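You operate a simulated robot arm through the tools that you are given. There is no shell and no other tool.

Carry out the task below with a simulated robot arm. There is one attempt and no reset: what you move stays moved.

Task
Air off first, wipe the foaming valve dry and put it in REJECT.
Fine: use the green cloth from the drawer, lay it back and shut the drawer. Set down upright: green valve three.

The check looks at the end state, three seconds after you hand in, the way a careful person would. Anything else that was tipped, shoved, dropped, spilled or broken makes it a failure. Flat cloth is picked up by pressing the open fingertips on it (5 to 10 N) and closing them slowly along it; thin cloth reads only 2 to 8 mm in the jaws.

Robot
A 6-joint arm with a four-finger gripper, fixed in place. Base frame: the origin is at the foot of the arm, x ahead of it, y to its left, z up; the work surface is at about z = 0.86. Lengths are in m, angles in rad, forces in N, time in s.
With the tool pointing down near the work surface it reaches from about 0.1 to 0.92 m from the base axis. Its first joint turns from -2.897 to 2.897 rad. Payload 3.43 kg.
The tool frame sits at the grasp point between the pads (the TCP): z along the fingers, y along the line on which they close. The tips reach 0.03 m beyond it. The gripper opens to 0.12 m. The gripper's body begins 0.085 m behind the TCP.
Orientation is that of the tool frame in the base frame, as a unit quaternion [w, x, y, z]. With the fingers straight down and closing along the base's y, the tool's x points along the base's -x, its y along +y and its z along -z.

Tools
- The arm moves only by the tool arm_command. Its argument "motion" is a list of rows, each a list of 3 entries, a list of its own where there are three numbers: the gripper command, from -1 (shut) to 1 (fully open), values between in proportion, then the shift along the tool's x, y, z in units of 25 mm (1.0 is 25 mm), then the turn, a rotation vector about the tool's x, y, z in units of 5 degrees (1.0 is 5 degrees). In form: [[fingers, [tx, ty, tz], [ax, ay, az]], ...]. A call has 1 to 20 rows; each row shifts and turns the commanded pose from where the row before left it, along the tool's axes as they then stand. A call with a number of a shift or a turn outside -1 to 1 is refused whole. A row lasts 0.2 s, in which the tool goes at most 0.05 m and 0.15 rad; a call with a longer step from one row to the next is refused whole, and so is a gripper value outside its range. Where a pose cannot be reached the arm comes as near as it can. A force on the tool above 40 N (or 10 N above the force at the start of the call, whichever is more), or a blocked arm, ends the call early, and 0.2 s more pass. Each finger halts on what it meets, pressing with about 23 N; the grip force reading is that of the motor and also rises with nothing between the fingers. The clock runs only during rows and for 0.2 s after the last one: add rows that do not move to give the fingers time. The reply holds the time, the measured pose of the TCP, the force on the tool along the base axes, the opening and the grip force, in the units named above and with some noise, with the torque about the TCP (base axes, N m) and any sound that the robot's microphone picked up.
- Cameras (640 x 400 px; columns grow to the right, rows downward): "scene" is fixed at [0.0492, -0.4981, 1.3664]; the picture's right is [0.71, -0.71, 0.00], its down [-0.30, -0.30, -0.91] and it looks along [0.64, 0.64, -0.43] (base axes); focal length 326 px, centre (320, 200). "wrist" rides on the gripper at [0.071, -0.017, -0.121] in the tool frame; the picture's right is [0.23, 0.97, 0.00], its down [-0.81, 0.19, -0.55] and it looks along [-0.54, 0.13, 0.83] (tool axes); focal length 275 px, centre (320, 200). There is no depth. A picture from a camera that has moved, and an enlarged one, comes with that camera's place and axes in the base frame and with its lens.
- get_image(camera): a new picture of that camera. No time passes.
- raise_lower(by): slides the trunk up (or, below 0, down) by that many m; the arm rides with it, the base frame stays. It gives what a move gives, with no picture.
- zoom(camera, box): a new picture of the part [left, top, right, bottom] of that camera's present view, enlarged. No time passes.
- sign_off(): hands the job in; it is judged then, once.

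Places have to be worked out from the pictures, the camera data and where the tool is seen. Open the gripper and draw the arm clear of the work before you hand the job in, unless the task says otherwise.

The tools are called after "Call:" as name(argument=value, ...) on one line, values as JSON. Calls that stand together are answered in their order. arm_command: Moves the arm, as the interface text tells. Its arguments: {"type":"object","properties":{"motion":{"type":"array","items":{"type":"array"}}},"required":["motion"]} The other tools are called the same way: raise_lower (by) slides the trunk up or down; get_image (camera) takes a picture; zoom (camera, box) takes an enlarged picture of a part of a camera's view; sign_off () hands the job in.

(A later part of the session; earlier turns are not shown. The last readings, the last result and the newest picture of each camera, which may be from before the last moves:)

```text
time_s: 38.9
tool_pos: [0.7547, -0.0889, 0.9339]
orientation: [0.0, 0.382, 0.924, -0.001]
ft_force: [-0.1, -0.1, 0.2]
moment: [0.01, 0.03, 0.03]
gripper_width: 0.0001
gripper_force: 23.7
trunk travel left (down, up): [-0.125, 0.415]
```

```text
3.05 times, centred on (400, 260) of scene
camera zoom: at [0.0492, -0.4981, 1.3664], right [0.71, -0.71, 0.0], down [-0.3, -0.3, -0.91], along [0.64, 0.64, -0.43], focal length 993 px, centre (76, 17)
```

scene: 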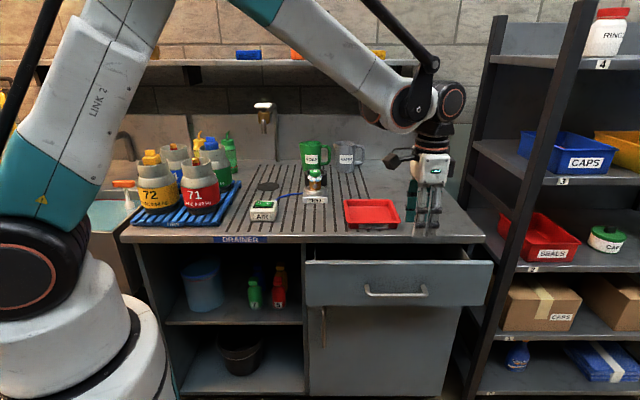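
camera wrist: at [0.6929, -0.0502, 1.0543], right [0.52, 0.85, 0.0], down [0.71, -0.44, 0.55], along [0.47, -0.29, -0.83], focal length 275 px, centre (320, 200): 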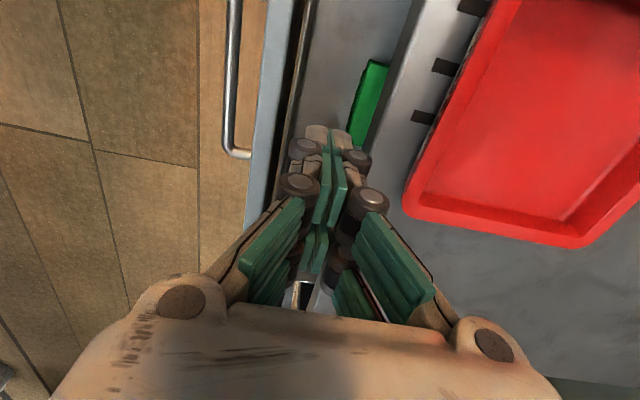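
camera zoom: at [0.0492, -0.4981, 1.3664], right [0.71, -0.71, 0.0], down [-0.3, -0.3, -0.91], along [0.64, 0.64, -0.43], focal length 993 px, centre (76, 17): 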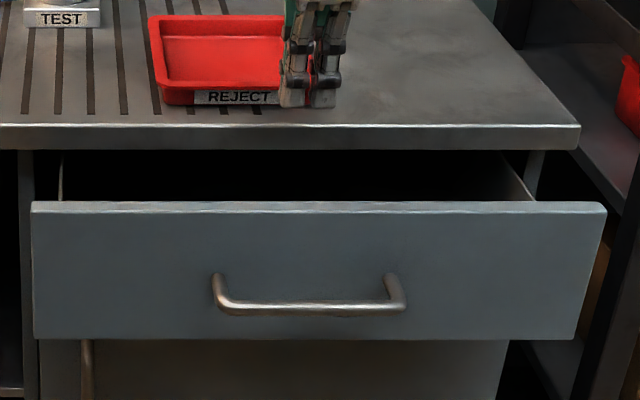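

The closed tips are over the gap between the drawer front and the bench edge. I lower them to about z=0.79, well above the cloth.

Call:
arm_command(motion=[[-1, [0, 0, 0.8], [0, 0, 0]], [-1, [0, 0, 0.8], [0, 0, 0]], [-1, [0, 0, 0.8], [0, 0, 0]], [-1, [0, 0, 0.8], [0, 0, 0]], [-1, [0, 0, 0.8], [0, 0, 0]], [-1, [0, 0, 0.6], [0, 0, 0]], [-1, [0, 0, 0], [0, 0, 0]]])

Call:
get_image(camera="wrist")

Call:
zoom(camera="scene", box=[295, 200, 505, 320])

```text
time_s: 40.5
tool_pos: [0.7561, -0.092, 0.8164]
orientation: [0.0, 0.382, 0.924, -0.001]
ft_force: [-0.3, 0.8, 0.5]
moment: [-0.01, 0.0, -0.01]
gripper_width: 0.0
gripper_force: 23.1
trunk travel left (down, up): [-0.125, 0.415]
```

```text
taken
camera wrist: at [0.6938, -0.0527, 0.9377], right [0.52, 0.85, 0.0], down [0.71, -0.44, 0.55], along [0.47, -0.29, -0.83], focal length 275 px, centre (320, 200)
```

wrist: 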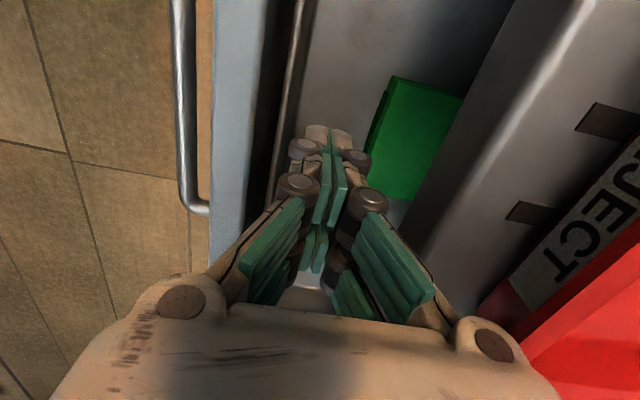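

```text
3.05 times, centred on (400, 260) of scene
camera zoom: at [0.0492, -0.4981, 1.3664], right [0.71, -0.71, 0.0], down [-0.3, -0.3, -0.91], along [0.64, 0.64, -0.43], focal length 993 px, centre (76, 17)
```

zoom: 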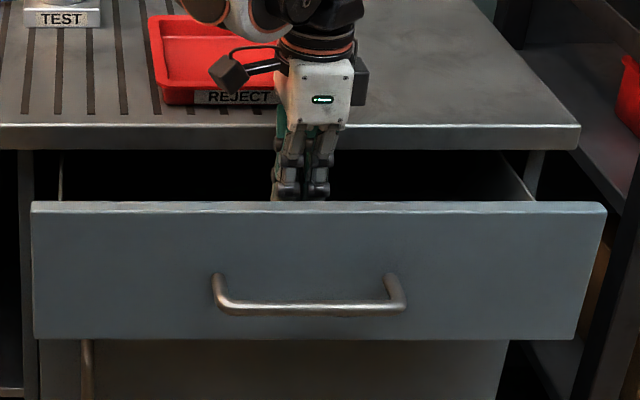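

The tips are inside, beside the cloth and above it. I pull straight toward me to slide the drawer further out.

Call:
arm_command(motion=[[-1, [0, -0.4, 0], [0, 0, 0]], [-1, [0, -0.4, 0], [0, 0, 0]], [-1, [0, -0.4, 0], [0, 0, 0]], [-1, [0, -0.4, 0], [0, 0, 0]], [-1, [0, -0.4, 0], [0, 0, 0]], [-1, [0, -0.4, 0], [0, 0, 0]], [-1, [0, -0.4, 0], [0, 0, 0]], [-1, [0, -0.4, 0], [0, 0, 0]], [-1, [0, -0.4, 0], [0, 0, 0]], [-1, [0, -0.4, 0], [0, 0, 0]], [-1, [0, -0.4, 0], [0, 0, 0]], [-1, [0, -0.4, 0], [0, 0, 0]], [-1, [0, -0.4, 0], [0, 0, 0]]])

Call:
get_image(camera="wrist")

Call:
get_image(camera="scene")

```text
time_s: 43.3
tool_pos: [0.6652, -0.1831, 0.8182]
orientation: [0.0, 0.382, 0.924, -0.001]
ft_force: [0.5, 0.0, 0.5]
moment: [0.0, 0.03, -0.01]
gripper_width: 0.0
gripper_force: 23.1
trunk travel left (down, up): [-0.125, 0.415]
```

```text
taken
camera wrist: at [0.6023, -0.1445, 0.9385], right [0.52, 0.85, 0.0], down [0.71, -0.44, 0.55], along [0.47, -0.29, -0.83], focal length 275 px, centre (320, 200)
```

wrist: 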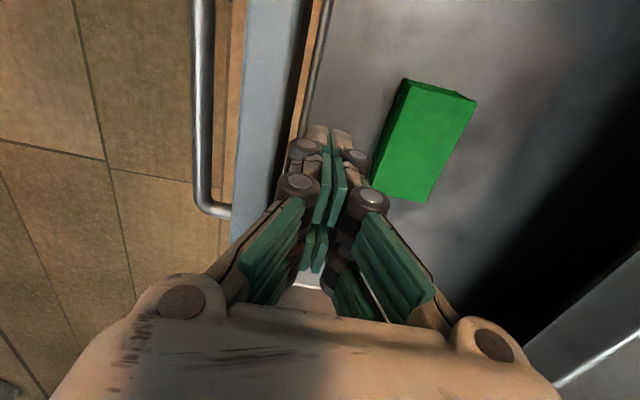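

```text
taken
```

scene: 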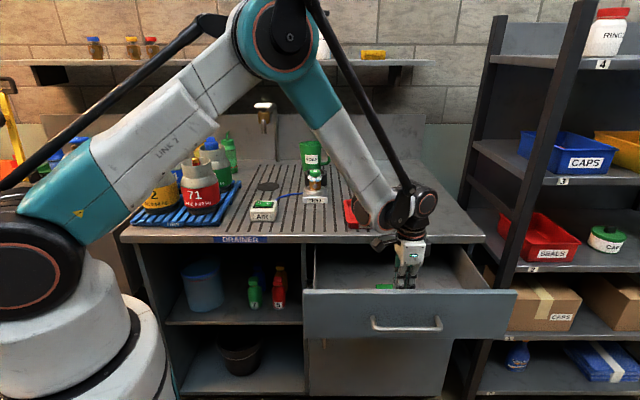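

The drawer is now well open (~22 cm) and the cloth sits fully in the clear at about s=0.43, t=0.60. I lift the fingers out and look closely at the cloth from above.

Call:
arm_command(motion=[[-1, [0, 0.3, -0.8], [0, 0, 0]], [-1, [0, 0, -0.8], [0, 0, 0]], [-1, [0, 0, -0.8], [0, 0, 0]], [-1, [0, 0, -0.8], [0, 0, 0]], [-1, [0, 0, -0.8], [0, 0, 0]], [-1, [0, 0, -0.8], [0, 0, 0]], [-1, [0, 0, -0.8], [0, 0, 0]], [-1, [0, 0, 0], [0, 0, 0]]])

Call:
zoom(camera="scene", box=[300, 230, 520, 340])

Call:
get_image(camera="wrist")

```text
time_s: 45.1
tool_pos: [0.6691, -0.1776, 0.9571]
orientation: [0.001, 0.382, 0.924, 0.0]
ft_force: [-1.1, 0.2, -0.4]
moment: [-0.01, -0.01, 0.01]
gripper_width: 0.0001
gripper_force: 23.0
trunk travel left (down, up): [-0.125, 0.415]
```

```text
2.91 times, centred on (410, 285) of scene
camera zoom: at [0.0492, -0.4981, 1.3664], right [0.71, -0.71, 0.0], down [-0.3, -0.3, -0.91], along [0.64, 0.64, -0.43], focal length 948 px, centre (58, -47)
```

zoom: 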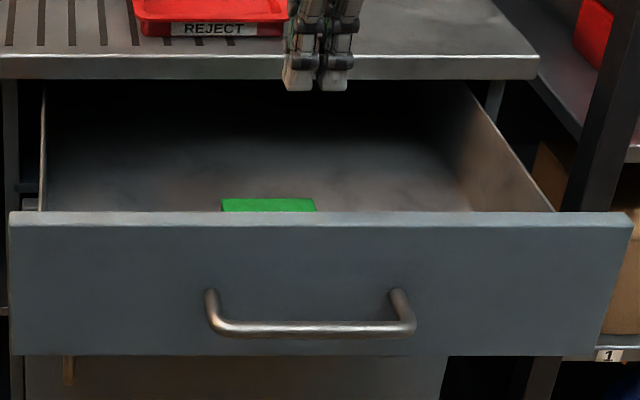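

```text
taken
camera wrist: at [0.6071, -0.1383, 1.078], right [0.52, 0.85, 0.0], down [0.71, -0.44, 0.55], along [0.47, -0.29, -0.83], focal length 275 px, centre (320, 200)
```

wrist: 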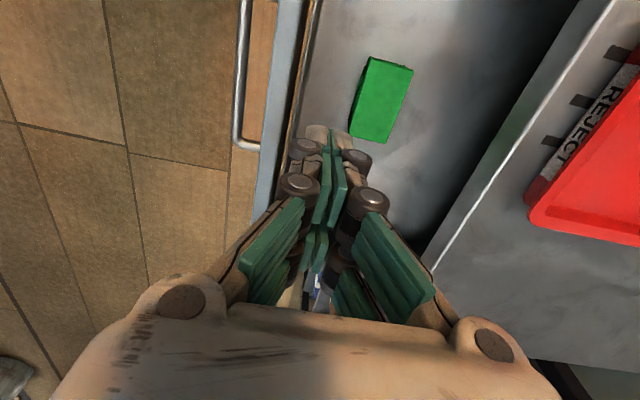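

I zoom on the cloth to judge its thickness and fold.

Call:
zoom(camera="wrist", box=[330, 40, 430, 160])

```text
3.33 times, centred on (380, 100) of wrist
camera zoom: at [0.6071, -0.1383, 1.078], right [0.52, 0.85, 0.0], down [0.71, -0.44, 0.55], along [0.47, -0.29, -0.83], focal length 918 px, centre (120, 533)
```

zoom: 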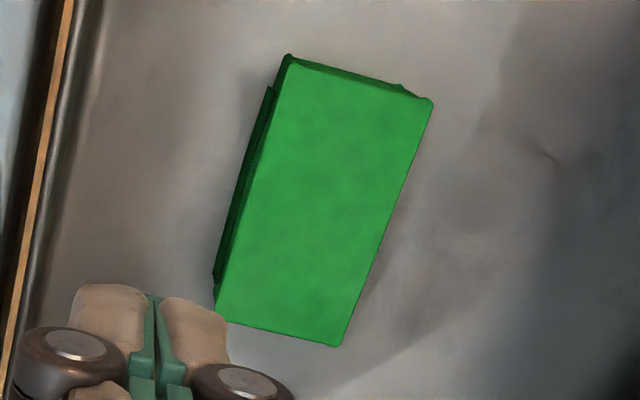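

The cloth is a folded pad spanning s 0.40–0.46 and t 0.55–0.65, square to the drawer. I turn the tool so it closes along the cloth's long side (along t).

Call:
arm_command(motion=[[-1, [0, 0, 0], [0, 0, -1]], [-1, [0, 0, 0], [0, 0, -1]], [-1, [0, 0, 0], [0, 0, -1]], [-1, [0, 0, 0], [0, 0, -1]], [-1, [0, 0, 0], [0, 0, -1]], [-1, [0, 0, 0], [0, 0, -1]], [-1, [0, 0, 0], [0, 0, -1]], [-1, [0, 0, 0], [0, 0, -1]], [-1, [0, 0, 0], [0, 0, -1]], [-1, [0, 0, 0], [0, 0, -1]], [-1, [0, 0, 0], [0, 0, -1]], [-1, [0, 0, 0], [0, 0, -1]], [-1, [0, 0, 0], [0, 0, -1]], [-1, [0, 0, 0], [0, 0, -1]], [-1, [0, 0, 0], [0, 0, -1]], [-1, [0, 0, 0], [0, 0, -1]], [-1, [0, 0, 0], [0, 0, -1]], [-1, [0, 0, 0], [0, 0, -1]], [0, [0, 0, 0], [0, 0, 0]], [0, [0, 0, 0], [0, 0, 0]]])

Call:
arm_command(motion=[[0, [-0.676, -0.034, 0.3], [0, 0, 0]], [0, [-0.676, -0.034, 0.3], [0, 0, 0]], [0, [-0.676, -0.034, 0.3], [0, 0, 0]], [0, [-0.676, -0.034, 0.3], [0, 0, 0]], [0, [-0.676, -0.034, 0.3], [0, 0, 0]], [0, [0, 0, 0], [0, 0, 0]]])

Call:
get_image(camera="wrist")

```text
time_s: 49.3
tool_pos: [0.67, -0.1785, 0.9581]
orientation: [0.0, -0.383, 0.924, -0.002]
ft_force: [0.9, 0.7, 0.3]
moment: [0.0, 0.04, -0.02]
gripper_width: 0.0599
gripper_force: 0.0
trunk travel left (down, up): [-0.125, 0.415]
```

```text
time_s: 50.7
tool_pos: [0.7321, -0.1217, 0.9198]
orientation: [-0.001, -0.384, 0.923, 0.0]
ft_force: [0.2, 0.4, 0.2]
moment: [-0.01, 0.03, -0.02]
gripper_width: 0.0603
gripper_force: 0.1
trunk travel left (down, up): [-0.125, 0.415]
```

```text
taken
camera wrist: at [0.693, -0.1831, 1.0413], right [-0.85, 0.52, 0.0], down [0.44, 0.71, 0.55], along [0.29, 0.47, -0.83], focal length 275 px, centre (320, 200)
```

wrist: 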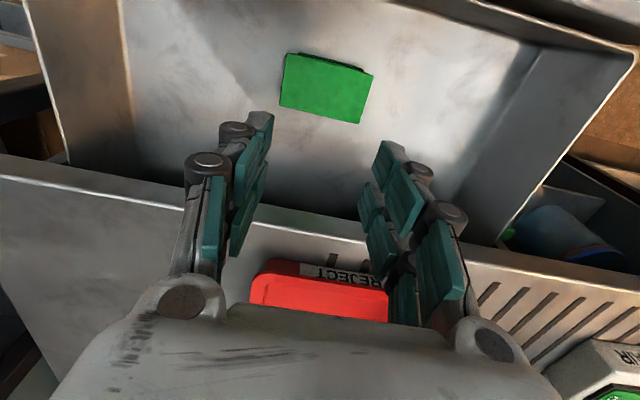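

The cloth is centred at about s=0.43, t=0.60, right under the tool. I lower into the drawer to about 2–3 cm above it.

Call:
arm_command(motion=[[0, [0, 0.12, 0.8], [0, 0, 0]], [0, [0, 0, 0.8], [0, 0, 0]], [0, [0, 0, 0.8], [0, 0, 0]], [0, [0, 0, 0.8], [0, 0, 0]], [0, [0, 0, 0.8], [0, 0, 0]], [0, [0, 0, 0.8], [0, 0, 0]], [0, [0, 0, 0.8], [0, 0, 0]], [0, [0, 0, 0.4], [0, 0, 0]], [0, [0, 0, 0], [0, 0, 0]]])

Call:
get_image(camera="wrist")

Call:
zoom(camera="scene", box=[300, 180, 520, 340])

```text
time_s: 52.7
tool_pos: [0.7316, -0.1199, 0.77]
orientation: [-0.001, -0.384, 0.924, -0.002]
ft_force: [-0.5, 0.2, -0.5]
moment: [0.0, 0.06, 0.0]
gripper_width: 0.0601
gripper_force: 0.0
trunk travel left (down, up): [-0.125, 0.415]
```

```text
taken
camera wrist: at [0.6927, -0.1814, 0.8908], right [-0.85, 0.52, 0.0], down [0.44, 0.71, 0.55], along [0.29, 0.47, -0.83], focal length 275 px, centre (320, 200)
```

wrist: 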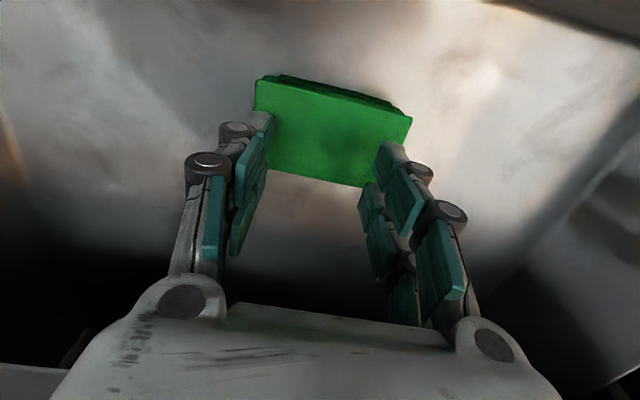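

```text
2.50 times, centred on (410, 260) of scene
camera zoom: at [0.0492, -0.4981, 1.3664], right [0.71, -0.71, 0.0], down [-0.3, -0.3, -0.91], along [0.64, 0.64, -0.43], focal length 814 px, centre (95, 50)
```

zoom: 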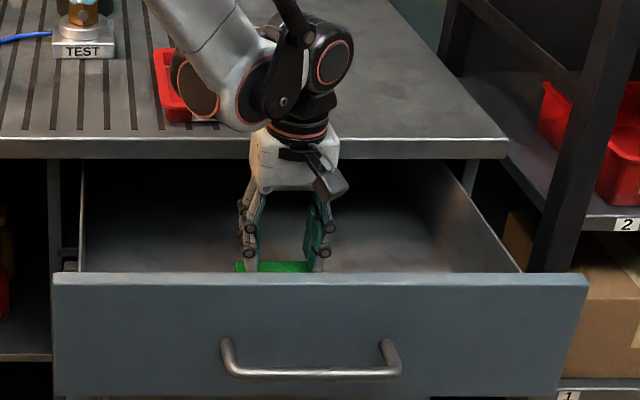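

Both tips are over the cloth, about 3 cm up. I lower slowly and watch for contact force.

Call:
arm_command(motion=[[0, [0, 0, 0.2], [0, 0, 0]], [0, [0, 0, 0.2], [0, 0, 0]], [0, [0, 0, 0.2], [0, 0, 0]], [0, [0, 0, 0.2], [0, 0, 0]], [0, [0, 0, 0.15], [0, 0, 0]], [0, [0, 0, 0], [0, 0, 0]]])

```text
time_s: 53.7
tool_pos: [0.7305, -0.1166, 0.7584]
orientation: [0.001, -0.385, 0.923, -0.002]
ft_force: [-10.5, 9.4, 48.6]
moment: [0.02, 0.67, -0.08]
gripper_width: 0.0337
gripper_force: 20.3
trunk travel left (down, up): [-0.125, 0.415]
stopped in row 4: the force on the tool passed its limit at 49 N (the readings are from after the stop); the commanded pose is now the measured one
```

Contact came early (tips at z≈0.73) with 49 N, and the fingers were pushed in to 34 mm. I look before doing anything else.

Call:
get_image(camera="wrist")

Call:
zoom(camera="scene", box=[300, 180, 520, 340])

```text
taken
camera wrist: at [0.6904, -0.1783, 0.8789], right [-0.85, 0.52, 0.0], down [0.43, 0.71, 0.55], along [0.29, 0.47, -0.83], focal length 275 px, centre (320, 200)
```

wrist: 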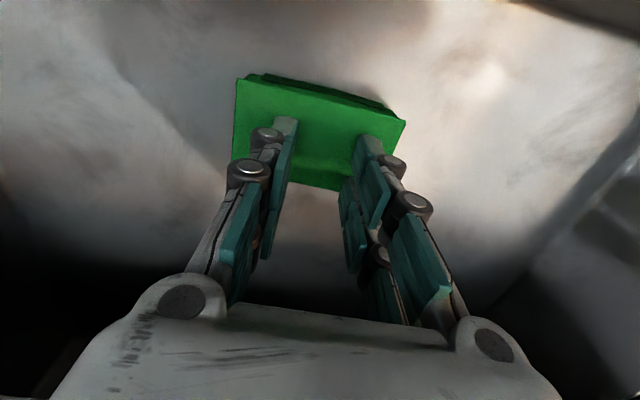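

```text
2.50 times, centred on (410, 260) of scene
camera zoom: at [0.0492, -0.4981, 1.3664], right [0.71, -0.71, 0.0], down [-0.3, -0.3, -0.91], along [0.64, 0.64, -0.43], focal length 814 px, centre (95, 50)
```

zoom: 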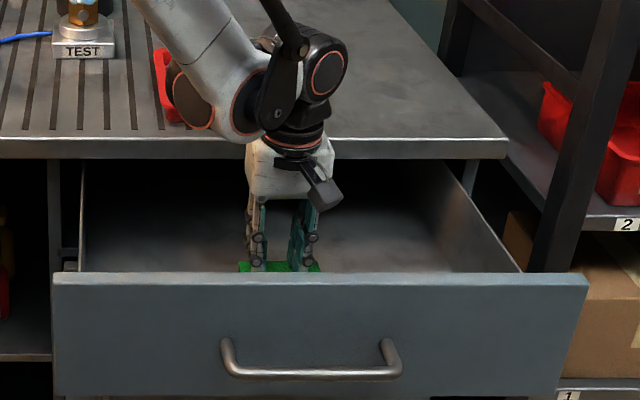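

The tips rest on the cloth (top near z≈0.728), just pressed too hard. I raise about 2 mm to bring the force into the 5–10 N range.

Call:
arm_command(motion=[[-0.44, [0, 0, -0.04], [0, 0, 0]], [-0.44, [0, 0, -0.04], [0, 0, 0]], [-0.44, [0, 0, 0], [0, 0, 0]]])

```text
time_s: 54.5
tool_pos: [0.7315, -0.1188, 0.757]
orientation: [0.001, -0.383, 0.924, -0.002]
ft_force: [-4.1, 4.6, 34.4]
moment: [0.41, 0.53, -0.02]
gripper_width: 0.0341
gripper_force: 0.1
trunk travel left (down, up): [-0.125, 0.415]
```

Still 34 N; I raise a little more.

Call:
arm_command(motion=[[-0.44, [0, 0, -0.06], [0, 0, 0]], [-0.44, [0, 0, 0], [0, 0, 0]]])

```text
time_s: 55.1
tool_pos: [0.7309, -0.1193, 0.7573]
orientation: [0.002, -0.383, 0.924, -0.002]
ft_force: [-3.3, 1.4, 19.4]
moment: [0.26, 0.34, -0.01]
gripper_width: 0.034
gripper_force: 0.3
trunk travel left (down, up): [-0.125, 0.415]
```

19 N now; another 1 mm up should leave about 8–9 N.

Call:
arm_command(motion=[[-0.44, [0, 0, -0.045], [0, 0, 0]], [-0.44, [0, 0, 0], [0, 0, 0]]])

```text
time_s: 55.7
tool_pos: [0.7312, -0.1196, 0.7582]
orientation: [0.001, -0.384, 0.923, -0.001]
ft_force: [-0.6, -0.2, 8.1]
moment: [0.07, 0.09, -0.03]
gripper_width: 0.0326
gripper_force: 0.0
trunk travel left (down, up): [-0.125, 0.415]
```

8 N with the tips 33 mm apart. I close slowly along the cloth and watch the jaw reading.

Call:
arm_command(motion=[[-0.5, [0, 0, 0], [0, 0, 0]], [-0.56, [0, 0, 0], [0, 0, 0]], [-0.62, [0, 0, 0], [0, 0, 0]], [-0.68, [0, 0, 0], [0, 0, 0]], [-0.74, [0, 0, 0], [0, 0, 0]], [-0.8, [0, 0, 0], [0, 0, 0]], [-0.86, [0, 0, 0], [0, 0, 0]], [-0.92, [0, 0, 0], [0, 0, 0]], [-0.98, [0, 0, 0], [0, 0, 0]], [-1, [0, 0, 0], [0, 0, 0]], [-1, [0, 0, 0], [0, 0, 0]]])

Call:
get_image(camera="wrist")

```text
time_s: 58.1
tool_pos: [0.7324, -0.1184, 0.757]
orientation: [0.001, -0.384, 0.923, -0.001]
ft_force: [0.6, 0.7, -0.1]
moment: [0.03, -0.02, 0.0]
gripper_width: 0.0
gripper_force: 23.1
trunk travel left (down, up): [-0.125, 0.415]
```

```text
taken
camera wrist: at [0.6929, -0.1806, 0.8788], right [-0.85, 0.52, 0.0], down [0.44, 0.71, 0.55], along [0.29, 0.47, -0.83], focal length 275 px, centre (320, 200)
```

wrist: 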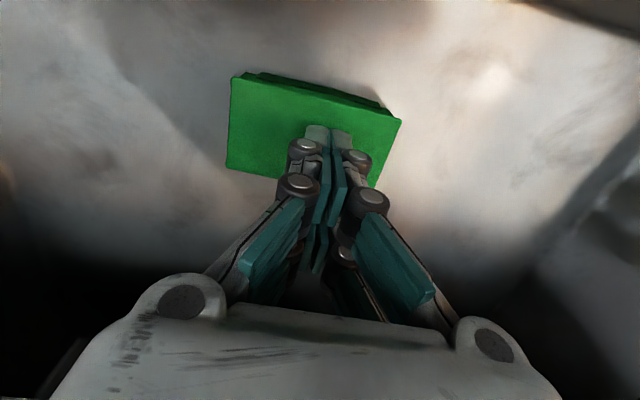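

The jaws closed empty: the pressure was lost as they closed. I lift slightly, reopen to 6 cm and press again, this time more gently.

Call:
arm_command(motion=[[-1, [0, 0, -0.5], [0, 0, 0]], [0, [0, 0, 0], [0, 0, 0]], [0, [0, 0, 0], [0, 0, 0]], [0, [0, 0, 0.2], [0, 0, 0]], [0, [0, 0, 0], [0, 0, 0]]])

Call:
get_image(camera="wrist")

```text
time_s: 59.3
tool_pos: [0.7314, -0.1192, 0.7656]
orientation: [0.001, -0.384, 0.923, -0.002]
ft_force: [0.8, 0.2, -0.6]
moment: [0.01, 0.0, 0.01]
gripper_width: 0.06
gripper_force: 0.1
trunk travel left (down, up): [-0.125, 0.415]
```

```text
taken
camera wrist: at [0.6921, -0.1807, 0.8865], right [-0.85, 0.52, 0.0], down [0.44, 0.71, 0.55], along [0.29, 0.47, -0.83], focal length 275 px, centre (320, 200)
```

wrist: 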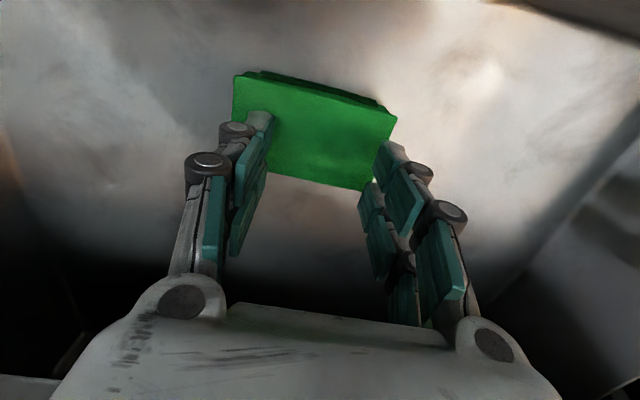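

The cloth turns out to be a folded pad about 3 cm thick (top ≈0.73, drawer floor ≈0.695), so I can grip it across its ~5 cm width instead. I rise, turn the tool 90° to close along s, and open wider.

Call:
arm_command(motion=[[0, [0, 0, -1], [0, 0, 0]], [0, [0, 0, -1], [0, 0, 0]], [0, [0, 0, -1], [0, 0, 0]], [0, [0, 0, -1], [0, 0, 0]], [0, [0.36, -0.28, -0.5], [0, 0, 0]], [0, [0, 0, 0], [0, 0, 0]]])

Call:
arm_command(motion=[[0.5, [0, 0, 0], [0, 0, 1]], [0.5, [0, 0, 0], [0, 0, 1]], [0.5, [0, 0, 0], [0, 0, 1]], [0.5, [0, 0, 0], [0, 0, 1]], [0.5, [0, 0, 0], [0, 0, 1]], [0.5, [0, 0, 0], [0, 0, 1]], [0.5, [0, 0, 0], [0, 0, 1]], [0.5, [0, 0, 0], [0, 0, 1]], [0.5, [0, 0, 0], [0, 0, 1]], [0.5, [0, 0, 0], [0, 0, 1]], [0.5, [0, 0, 0], [0, 0, 1]], [0.5, [0, 0, 0], [0, 0, 1]], [0.5, [0, 0, 0], [0, 0, 1]], [0.5, [0, 0, 0], [0, 0, 1]], [0.5, [0, 0, 0], [0, 0, 1]], [0.5, [0, 0, 0], [0, 0, 1]], [0.5, [0, 0, 0], [0, 0, 1]], [0.5, [0, 0, 0], [0, 0, 1]], [0.5, [0, 0, 0], [0, 0, 0]]])

Call:
get_image(camera="wrist")

Call:
zoom(camera="scene", box=[300, 180, 520, 340])

```text
time_s: 60.7
tool_pos: [0.7307, -0.1301, 0.8778]
orientation: [0.001, -0.384, 0.924, -0.001]
ft_force: [-0.8, -0.6, 0.1]
moment: [-0.01, -0.01, -0.01]
gripper_width: 0.06
gripper_force: 0.1
trunk travel left (down, up): [-0.125, 0.415]
```

```text
time_s: 64.7
tool_pos: [0.7308, -0.13, 0.8773]
orientation: [0.001, 0.383, 0.924, 0.0]
ft_force: [0.8, 0.7, -0.2]
moment: [0.0, 0.02, -0.02]
gripper_width: 0.0902
gripper_force: 0.1
trunk travel left (down, up): [-0.125, 0.415]
```

```text
taken
camera wrist: at [0.6675, -0.091, 0.9991], right [0.53, 0.85, 0.0], down [0.71, -0.44, 0.56], along [0.47, -0.29, -0.83], focal length 275 px, centre (320, 200)
```

wrist: 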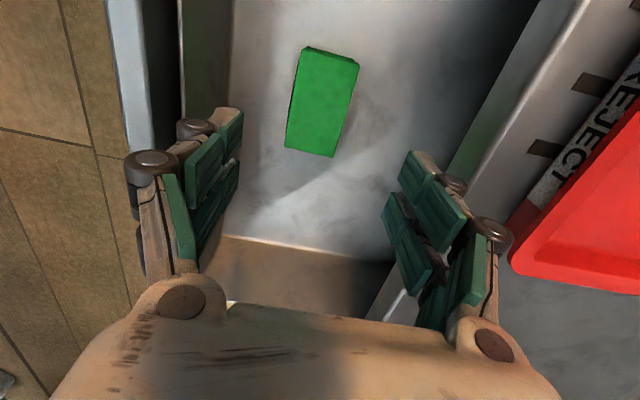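

```text
2.50 times, centred on (410, 260) of scene
camera zoom: at [0.0492, -0.4981, 1.3664], right [0.71, -0.71, 0.0], down [-0.3, -0.3, -0.91], along [0.64, 0.64, -0.43], focal length 814 px, centre (95, 50)
```

zoom: 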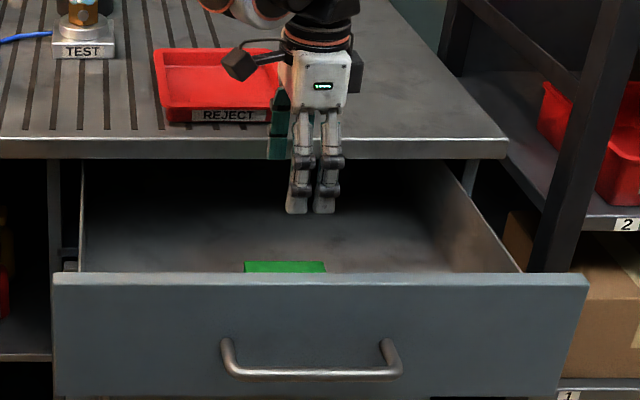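

The pad is centred under the tool (s≈0.425, t≈0.608, ~5 cm wide) with the fingers open 9 cm astride it. I lower so the tips come down beside it.

Call:
arm_command(motion=[[0.5, [0, 0, 0.8], [0, 0, 0]], [0.5, [0, 0, 0.8], [0, 0, 0]], [0.5, [0, 0, 0.8], [0, 0, 0]], [0.5, [0, 0, 0.8], [0, 0, 0]], [0.5, [0, 0, 0.8], [0, 0, 0]], [0.5, [0, 0, 0.8], [0, 0, 0]], [0.5, [0, 0, 0.5], [0, 0, 0]], [0.5, [0, 0, 0], [0, 0, 0]]])

Call:
get_image(camera="wrist")

Call:
zoom(camera="scene", box=[300, 180, 520, 340])

```text
time_s: 66.5
tool_pos: [0.7307, -0.1313, 0.7457]
orientation: [0.001, 0.382, 0.924, -0.002]
ft_force: [0.5, -0.4, 0.5]
moment: [-0.02, 0.02, 0.02]
gripper_width: 0.09
gripper_force: 0.0
trunk travel left (down, up): [-0.125, 0.415]
```

```text
taken
camera wrist: at [0.6678, -0.0912, 0.8664], right [0.52, 0.85, 0.0], down [0.71, -0.44, 0.55], along [0.47, -0.29, -0.83], focal length 275 px, centre (320, 200)
```

wrist: 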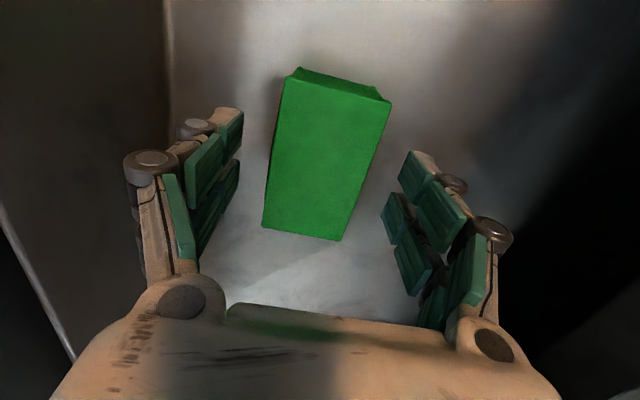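

```text
2.50 times, centred on (410, 260) of scene
camera zoom: at [0.0492, -0.4981, 1.3664], right [0.71, -0.71, 0.0], down [-0.3, -0.3, -0.91], along [0.64, 0.64, -0.43], focal length 814 px, centre (95, 50)
```

zoom: 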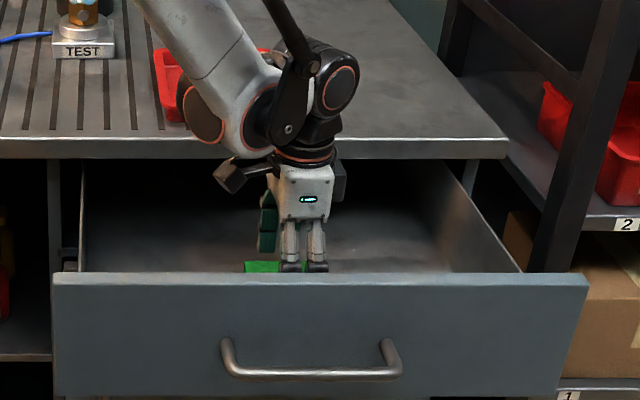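

The pad is nicely between the fingers. I go 5 mm lower and close gently on its sides.

Call:
arm_command(motion=[[0.5, [0, 0, 0.1], [0, 0, 0]], [0.5, [0, 0, 0.1], [0, 0, 0]], [0.3, [0, 0, 0], [0, 0, 0]], [0.1, [0, 0, 0], [0, 0, 0]], [0, [0, 0, 0], [0, 0, 0]], [-0.1, [0, 0, 0], [0, 0, 0]], [-0.2, [0, 0, 0], [0, 0, 0]], [-0.3, [0, 0, 0], [0, 0, 0]], [-0.3, [0, 0, 0], [0, 0, 0]]])

Call:
get_image(camera="wrist")

```text
time_s: 68.5
tool_pos: [0.7313, -0.132, 0.7398]
orientation: [0.002, 0.382, 0.924, -0.001]
ft_force: [0.8, -0.5, 1.9]
moment: [-0.04, 0.06, 0.01]
gripper_width: 0.0554
gripper_force: 23.5
trunk travel left (down, up): [-0.125, 0.415]
```

```text
taken
camera wrist: at [0.6681, -0.0913, 0.8611], right [0.52, 0.85, 0.0], down [0.71, -0.44, 0.56], along [0.47, -0.29, -0.83], focal length 275 px, centre (320, 200)
```

wrist: 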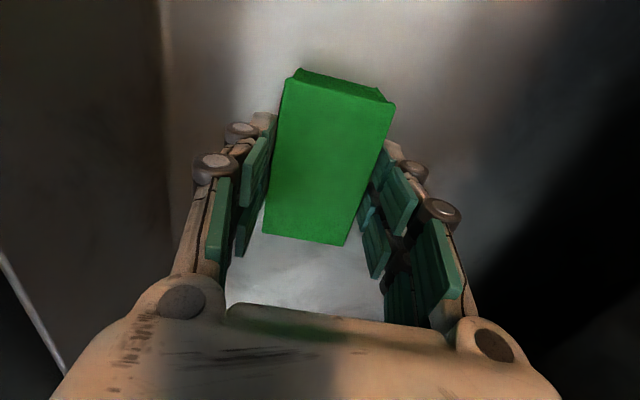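

It holds firmly at 55 mm. I lift slowly and check that the pad comes with the jaws.

Call:
arm_command(motion=[[-0.5, [0, 0, -0.3], [0, 0, 0]], [-0.5, [0, 0, -0.4], [0, 0, 0]], [-0.5, [0, 0, -0.6], [0, 0, 0]], [-0.5, [0, 0, -0.6], [0, 0, 0]], [-0.5, [0, 0, -0.6], [0, 0, 0]], [-0.5, [0, 0, 0], [0, 0, 0]]])

Call:
get_image(camera="wrist")

Call:
zoom(camera="scene", box=[300, 180, 520, 340])

```text
time_s: 69.9
tool_pos: [0.7312, -0.1302, 0.8016]
orientation: [0.001, 0.382, 0.924, -0.001]
ft_force: [0.5, 0.0, -0.5]
moment: [-0.01, -0.02, -0.02]
gripper_width: 0.0557
gripper_force: 22.6
trunk travel left (down, up): [-0.125, 0.415]
```

```text
taken
camera wrist: at [0.667, -0.0913, 0.9235], right [0.52, 0.85, 0.0], down [0.71, -0.44, 0.56], along [0.47, -0.29, -0.83], focal length 275 px, centre (320, 200)
```

wrist: 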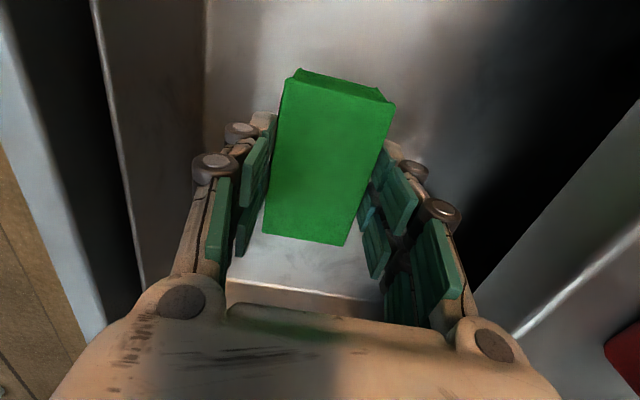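

```text
2.50 times, centred on (410, 260) of scene
camera zoom: at [0.0492, -0.4981, 1.3664], right [0.71, -0.71, 0.0], down [-0.3, -0.3, -0.91], along [0.64, 0.64, -0.43], focal length 814 px, centre (95, 50)
```

zoom: 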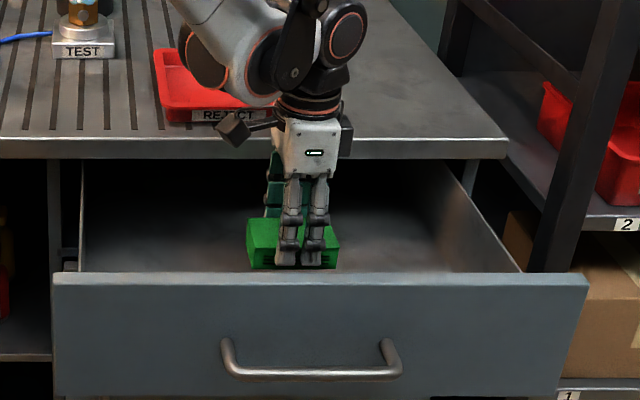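

The pad is held securely; its bottom is ~4.5 cm below the TCP. I raise it clear of the bench and turn the tool so the pad's end will face the valve.

Call:
arm_command(motion=[[-0.5, [0, 0, -0.8], [0, 0, 0]], [-0.5, [0, 0, -0.8], [0, 0, 0]], [-0.5, [0, 0, -0.8], [0, 0, 0]], [-0.5, [0, 0, -0.8], [0, 0, 0]], [-0.5, [0, 0, -0.8], [0, 0, 0]], [-0.5, [0, 0, -0.8], [0, 0, 0]], [-0.5, [0, 0, -0.8], [0, 0, 0]], [-0.5, [0, 0, -0.8], [0, 0, 0]], [-0.5, [0, 0, -0.8], [0, 0, 0]], [-0.5, [0, 0, -0.8], [0, 0, 0]], [-0.5, [0, 0, -0.8], [0, 0, 0]], [-0.5, [0, 0, -0.8], [0, 0, 0]], [-0.5, [0, 0, -0.8], [0, 0, 0]], [-0.5, [0, 0, 0], [0, 0, 0]]])

Call:
arm_command(motion=[[-0.5, [0, 0, 0], [0, 0, -1]], [-0.5, [0, 0, 0], [0, 0, -1]], [-0.5, [0, 0, 0], [0, 0, -1]], [-0.5, [0, 0, 0], [0, 0, -1]], [-0.5, [0, 0, 0], [0, 0, -1]], [-0.5, [0, 0, 0], [0, 0, -1]], [-0.5, [0, 0, 0], [0, 0, -1]], [-0.5, [0, 0, 0], [0, 0, -1]], [-0.5, [0, 0, 0], [0, 0, -1]], [-0.5, [0, 0, 0], [0, 0, -1]], [-0.5, [0, 0, 0], [0, 0, -1]], [-0.5, [0, 0, 0], [0, 0, -1]], [-0.5, [0, 0, 0], [0, 0, -1]], [-0.5, [0, 0, 0], [0, 0, -1]], [-0.5, [0, 0, 0], [0, 0, -1]], [-0.5, [0, 0, 0], [0, 0, -1]], [-0.5, [0, 0, 0], [0, 0, -1]], [-0.5, [0, 0, 0], [0, 0, -1]], [-0.5, [0, 0, 0], [0, 0, 0]]])

Call:
get_image(camera="scene")

Call:
get_image(camera="wrist")

```text
time_s: 72.9
tool_pos: [0.7301, -0.1283, 1.0643]
orientation: [0.001, 0.382, 0.924, -0.001]
ft_force: [0.0, -0.9, -0.7]
moment: [-0.02, -0.04, 0.02]
gripper_width: 0.0552
gripper_force: 22.6
trunk travel left (down, up): [-0.125, 0.415]
```

```text
time_s: 76.9
tool_pos: [0.729, -0.1302, 1.063]
orientation: [0.001, -0.383, 0.924, -0.001]
ft_force: [-0.4, 0.1, -0.2]
moment: [0.0, -0.02, 0.0]
gripper_width: 0.0555
gripper_force: 23.4
trunk travel left (down, up): [-0.125, 0.415]
```

```text
taken
```

scene: 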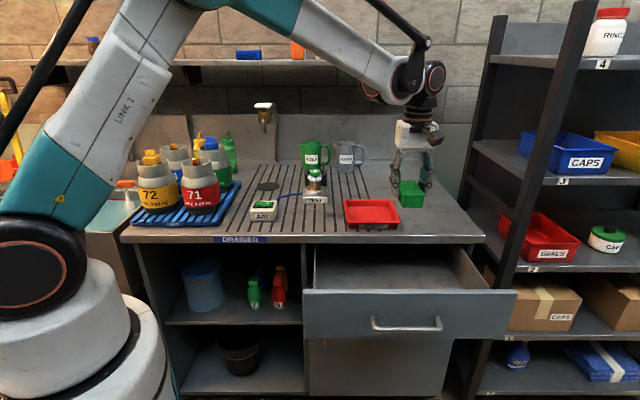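

```text
taken
camera wrist: at [0.6911, -0.1913, 1.1839], right [-0.85, 0.52, 0.0], down [0.44, 0.71, 0.55], along [0.29, 0.47, -0.83], focal length 275 px, centre (320, 200)
```

wrist: 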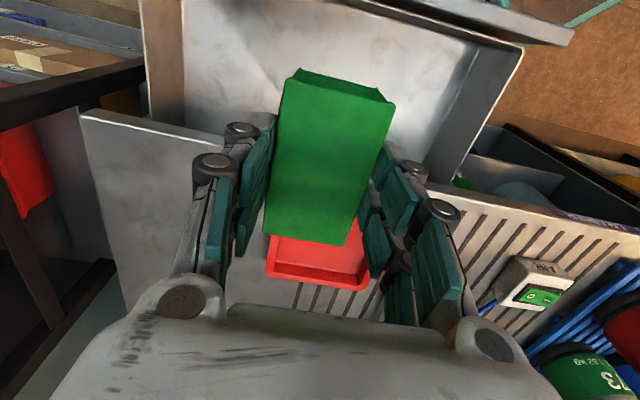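

I carry the pad over to in front of the TEST stand at a safe height.

Call:
arm_command(motion=[[-0.5, [-0.786, 0.946, 0], [0, 0, 0]], [-0.5, [-0.786, 0.946, 0], [0, 0, 0]], [-0.5, [-0.786, 0.946, 0], [0, 0, 0]], [-0.5, [-0.786, 0.946, 0], [0, 0, 0]], [-0.5, [-0.786, 0.946, 0], [0, 0, 0]], [-0.5, [-0.786, 0.946, 0], [0, 0, 0]], [-0.5, [-0.786, 0.946, 0], [0, 0, 0]], [-0.5, [-0.786, 0.946, 0], [0, 0, 0]], [-0.5, [-0.786, 0.946, 0], [0, 0, 0]], [-0.5, [-0.786, 0.946, 0], [0, 0, 0]], [-0.5, [0, 0, 0], [0, 0, 0]]])

Call:
get_image(camera="wrist")

Call:
zoom(camera="scene", box=[250, 110, 410, 220])

```text
time_s: 79.3
tool_pos: [0.7014, 0.1773, 1.062]
orientation: [0.0, -0.384, 0.923, -0.002]
ft_force: [0.8, 0.0, -0.9]
moment: [-0.02, 0.0, -0.03]
gripper_width: 0.0556
gripper_force: 22.6
trunk travel left (down, up): [-0.125, 0.415]
```

```text
taken
camera wrist: at [0.662, 0.1156, 1.1836], right [-0.85, 0.52, 0.0], down [0.44, 0.71, 0.55], along [0.29, 0.47, -0.83], focal length 275 px, centre (320, 200)
```

wrist: 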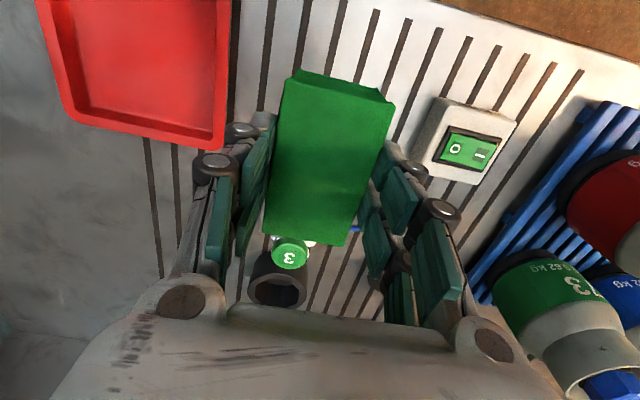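

```text
3.64 times, centred on (330, 165) of scene
camera zoom: at [0.0492, -0.4981, 1.3664], right [0.71, -0.71, 0.0], down [-0.3, -0.3, -0.91], along [0.64, 0.64, -0.43], focal length 1185 px, centre (284, 327)
```

zoom: 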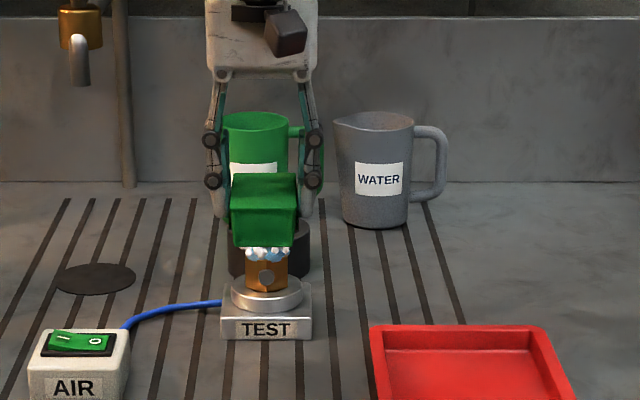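

The pad is lined up in front of the valve (t≈0.370). I lower it to the foam's height (foam z≈0.934–0.955) while still ~8 cm short of the valve.

Call:
arm_command(motion=[[-0.5, [0, 0, 0.7], [0, 0, 0]], [-0.5, [0, 0, 0.7], [0, 0, 0]], [-0.5, [0, 0, 0.7], [0, 0, 0]], [-0.5, [0, 0, 0.7], [0, 0, 0]], [-0.5, [0, 0, 0.7], [0, 0, 0]], [-0.5, [-0.8, 0, 0], [0, 0, 0]], [-0.5, [-0.8, 0, 0], [0, 0, 0]], [-0.5, [0, 0, 0], [0, 0, 0]]])

Call:
get_image(camera="wrist")

Call:
zoom(camera="scene", box=[270, 140, 360, 215])

```text
time_s: 81.1
tool_pos: [0.7307, 0.2037, 0.9752]
orientation: [0.0, -0.383, 0.924, -0.002]
ft_force: [-0.6, 0.7, -0.8]
moment: [0.01, 0.01, -0.01]
gripper_width: 0.0555
gripper_force: 23.1
trunk travel left (down, up): [-0.125, 0.415]
```

```text
taken
camera wrist: at [0.6913, 0.1429, 1.0961], right [-0.85, 0.52, 0.0], down [0.44, 0.71, 0.55], along [0.29, 0.47, -0.83], focal length 275 px, centre (320, 200)
```

wrist: 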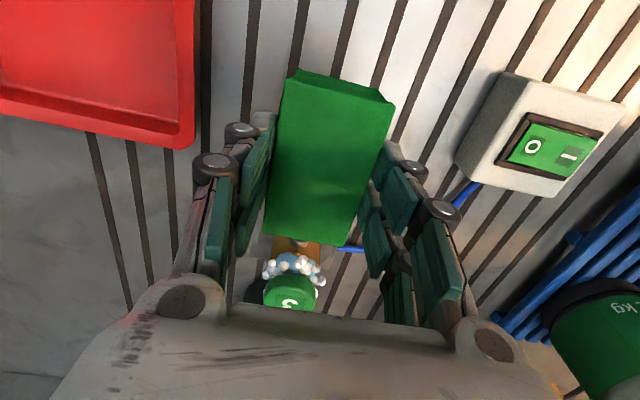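

```text
5.33 times, centred on (315, 178) of scene
camera zoom: at [0.0492, -0.4981, 1.3664], right [0.71, -0.71, 0.0], down [-0.3, -0.3, -0.91], along [0.64, 0.64, -0.43], focal length 1738 px, centre (347, 320)
```

zoom: 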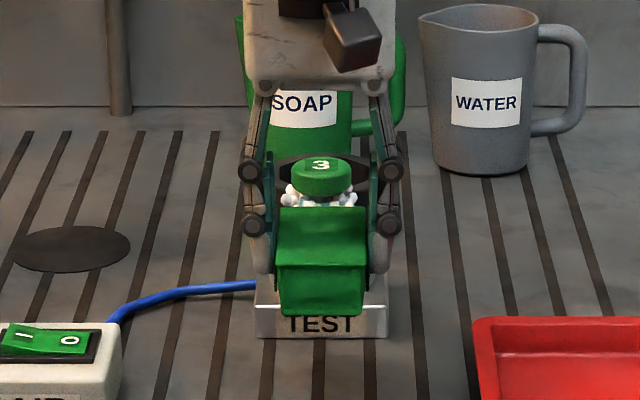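

The foam ring and cap are just ahead of the pad's end (gap about 2 cm). I creep forward toward it.

Call:
arm_command(motion=[[-0.5, [-0.2, 0, 0], [0, 0, 0]], [-0.5, [-0.2, 0, 0], [0, 0, 0]], [-0.5, [-0.2, 0, 0], [0, 0, 0]], [-0.5, [-0.1, 0, 0], [0, 0, 0]], [-0.5, [-0.1, 0, 0], [0, 0, 0]], [-0.5, [0, 0, 0], [0, 0, 0]]])

Call:
zoom(camera="wrist", box=[220, 180, 400, 340])

Call:
zoom(camera="scene", box=[270, 140, 360, 215])

```text
time_s: 82.5
tool_pos: [0.7439, 0.2184, 0.9737]
orientation: [0.0, -0.383, 0.924, -0.002]
ft_force: [0.0, 0.0, -1.4]
moment: [0.01, 0.02, -0.03]
gripper_width: 0.0554
gripper_force: 23.0
trunk travel left (down, up): [-0.125, 0.415]
```

```text
2.50 times, centred on (310, 260) of wrist
camera zoom: at [0.7051, 0.1572, 1.0961], right [-0.85, 0.52, 0.0], down [0.44, 0.71, 0.55], along [0.29, 0.47, -0.83], focal length 688 px, centre (345, 50)
```

zoom: 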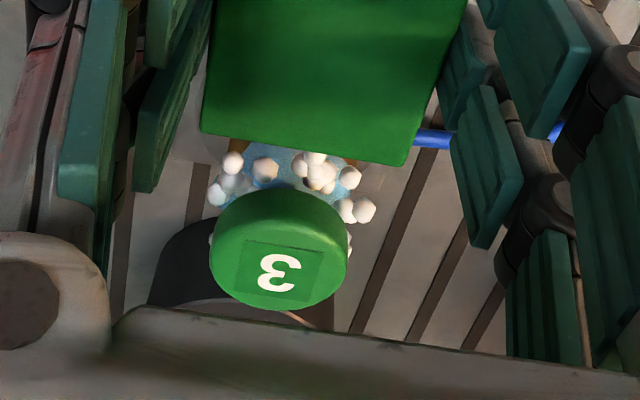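

```text
5.33 times, centred on (315, 178) of scene
camera zoom: at [0.0492, -0.4981, 1.3664], right [0.71, -0.71, 0.0], down [-0.3, -0.3, -0.91], along [0.64, 0.64, -0.43], focal length 1738 px, centre (347, 320)
```

zoom: 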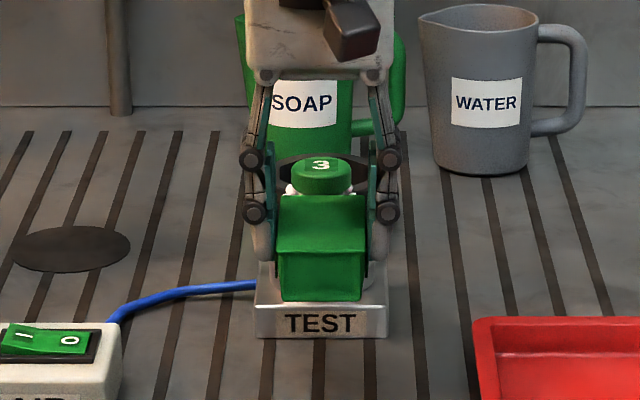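

The pad's end is within a few millimetres of the foam. I advance in 2 mm steps, watching the force.

Call:
arm_command(motion=[[-0.5, [-0.08, 0, 0], [0, 0, 0]], [-0.5, [-0.08, 0, 0], [0, 0, 0]], [-0.5, [-0.08, 0, 0], [0, 0, 0]], [-0.5, [0, 0, 0], [0, 0, 0]]])

Call:
zoom(camera="wrist", box=[220, 180, 400, 340])

```text
time_s: 83.5
tool_pos: [0.7486, 0.2237, 0.9743]
orientation: [0.0, -0.384, 0.923, -0.003]
ft_force: [0.1, -0.4, -0.5]
moment: [-0.03, -0.01, 0.01]
gripper_width: 0.0555
gripper_force: 22.8
trunk travel left (down, up): [-0.125, 0.415]
```

```text
2.50 times, centred on (310, 260) of wrist
camera zoom: at [0.7095, 0.1616, 1.096], right [-0.85, 0.52, 0.0], down [0.44, 0.71, 0.55], along [0.29, 0.47, -0.83], focal length 688 px, centre (345, 50)
```

zoom: 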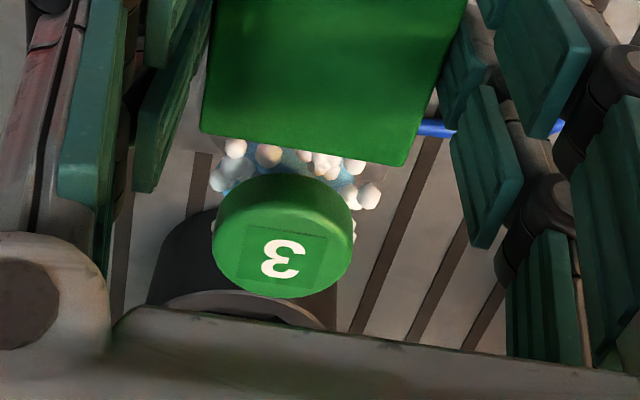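

No contact yet. I continue in 2 mm steps.

Call:
arm_command(motion=[[-0.5, [-0.08, 0, 0], [0, 0, 0]], [-0.5, [-0.08, 0, 0], [0, 0, 0]], [-0.5, [-0.08, 0, 0], [0, 0, 0]], [-0.5, [0, 0, 0], [0, 0, 0]]])

Call:
zoom(camera="wrist", box=[220, 180, 400, 340])

```text
time_s: 84.5
tool_pos: [0.7536, 0.2281, 0.9756]
orientation: [0.001, -0.384, 0.923, -0.002]
ft_force: [1.2, 0.1, -0.3]
moment: [0.0, 0.01, 0.02]
gripper_width: 0.0552
gripper_force: 23.1
trunk travel left (down, up): [-0.125, 0.415]
```

```text
2.50 times, centred on (310, 260) of wrist
camera zoom: at [0.7143, 0.1661, 1.0962], right [-0.85, 0.52, 0.0], down [0.44, 0.71, 0.55], along [0.29, 0.47, -0.83], focal length 688 px, centre (345, 50)
```

zoom: 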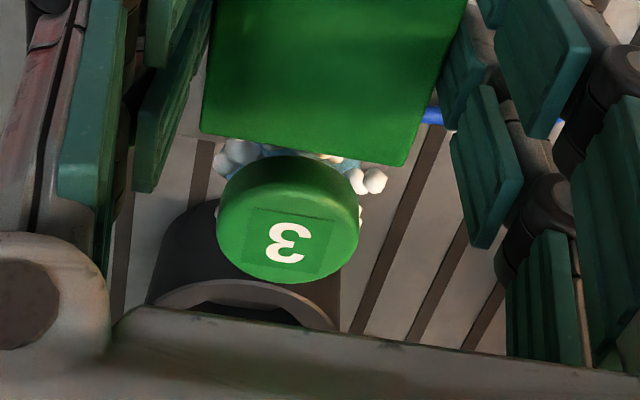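

Nearly touching. I advance 1–2 mm at a time.

Call:
arm_command(motion=[[-0.5, [-0.06, 0, 0], [0, 0, 0]], [-0.5, [-0.06, 0, 0], [0, 0, 0]], [-0.5, [-0.06, 0, 0], [0, 0, 0]], [-0.5, [0, 0, 0], [0, 0, 0]]])

Call:
zoom(camera="wrist", box=[220, 180, 400, 340])

Call:
zoom(camera="scene", box=[285, 150, 345, 210])

```text
time_s: 85.5
tool_pos: [0.7571, 0.2323, 0.9754]
orientation: [0.001, -0.384, 0.923, -0.002]
ft_force: [0.1, 0.6, -0.9]
moment: [0.01, 0.0, 0.01]
gripper_width: 0.0555
gripper_force: 23.5
trunk travel left (down, up): [-0.125, 0.415]
```

```text
2.50 times, centred on (310, 260) of wrist
camera zoom: at [0.7173, 0.1696, 1.0964], right [-0.85, 0.52, 0.0], down [0.44, 0.71, 0.55], along [0.29, 0.47, -0.83], focal length 688 px, centre (345, 50)
```

zoom: 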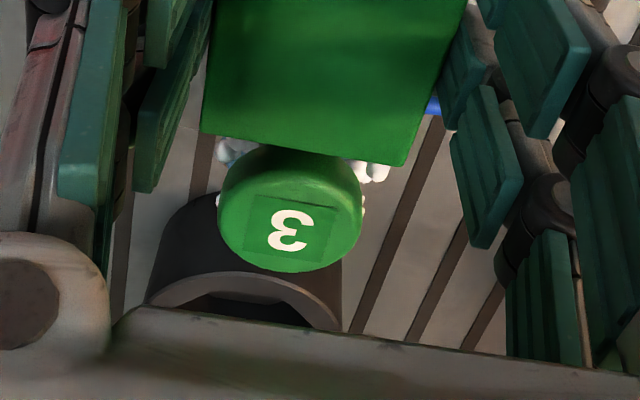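

```text
6.67 times, centred on (315, 180) of scene
camera zoom: at [0.0492, -0.4981, 1.3664], right [0.71, -0.71, 0.0], down [-0.3, -0.3, -0.91], along [0.64, 0.64, -0.43], focal length 2172 px, centre (353, 333)
```

zoom: 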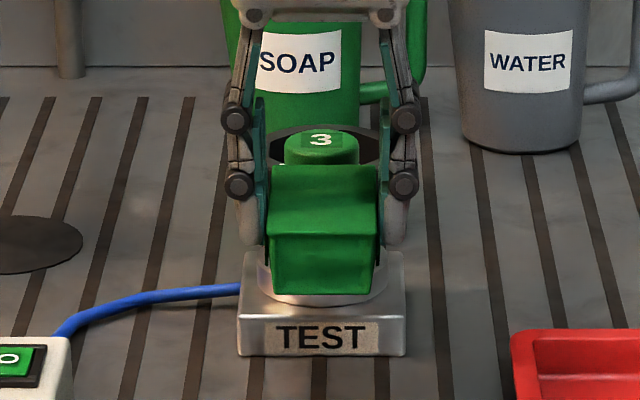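

Foam at the front is now being met by the pad with no measurable force. I push on 1 mm at a time to find light contact.

Call:
arm_command(motion=[[-0.5, [-0.04, 0, 0], [0, 0, 0]], [-0.5, [-0.04, 0, 0], [0, 0, 0]], [-0.5, [0, 0, 0], [0, 0, 0]]])

Call:
zoom(camera="wrist", box=[220, 180, 400, 340])

```text
time_s: 86.3
tool_pos: [0.7587, 0.2323, 0.9744]
orientation: [0.0, -0.383, 0.924, -0.002]
ft_force: [-0.5, -1.0, -0.1]
moment: [-0.02, 0.02, -0.02]
gripper_width: 0.0552
gripper_force: 22.9
trunk travel left (down, up): [-0.125, 0.415]
```

```text
2.50 times, centred on (310, 260) of wrist
camera zoom: at [0.7188, 0.1707, 1.096], right [-0.85, 0.52, 0.0], down [0.44, 0.71, 0.55], along [0.29, 0.47, -0.83], focal length 688 px, centre (345, 50)
```

zoom: 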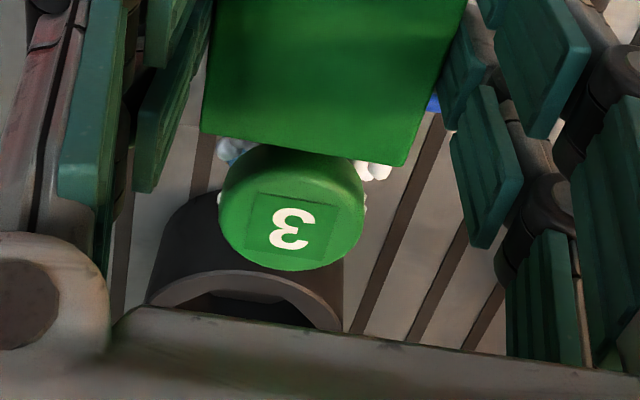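

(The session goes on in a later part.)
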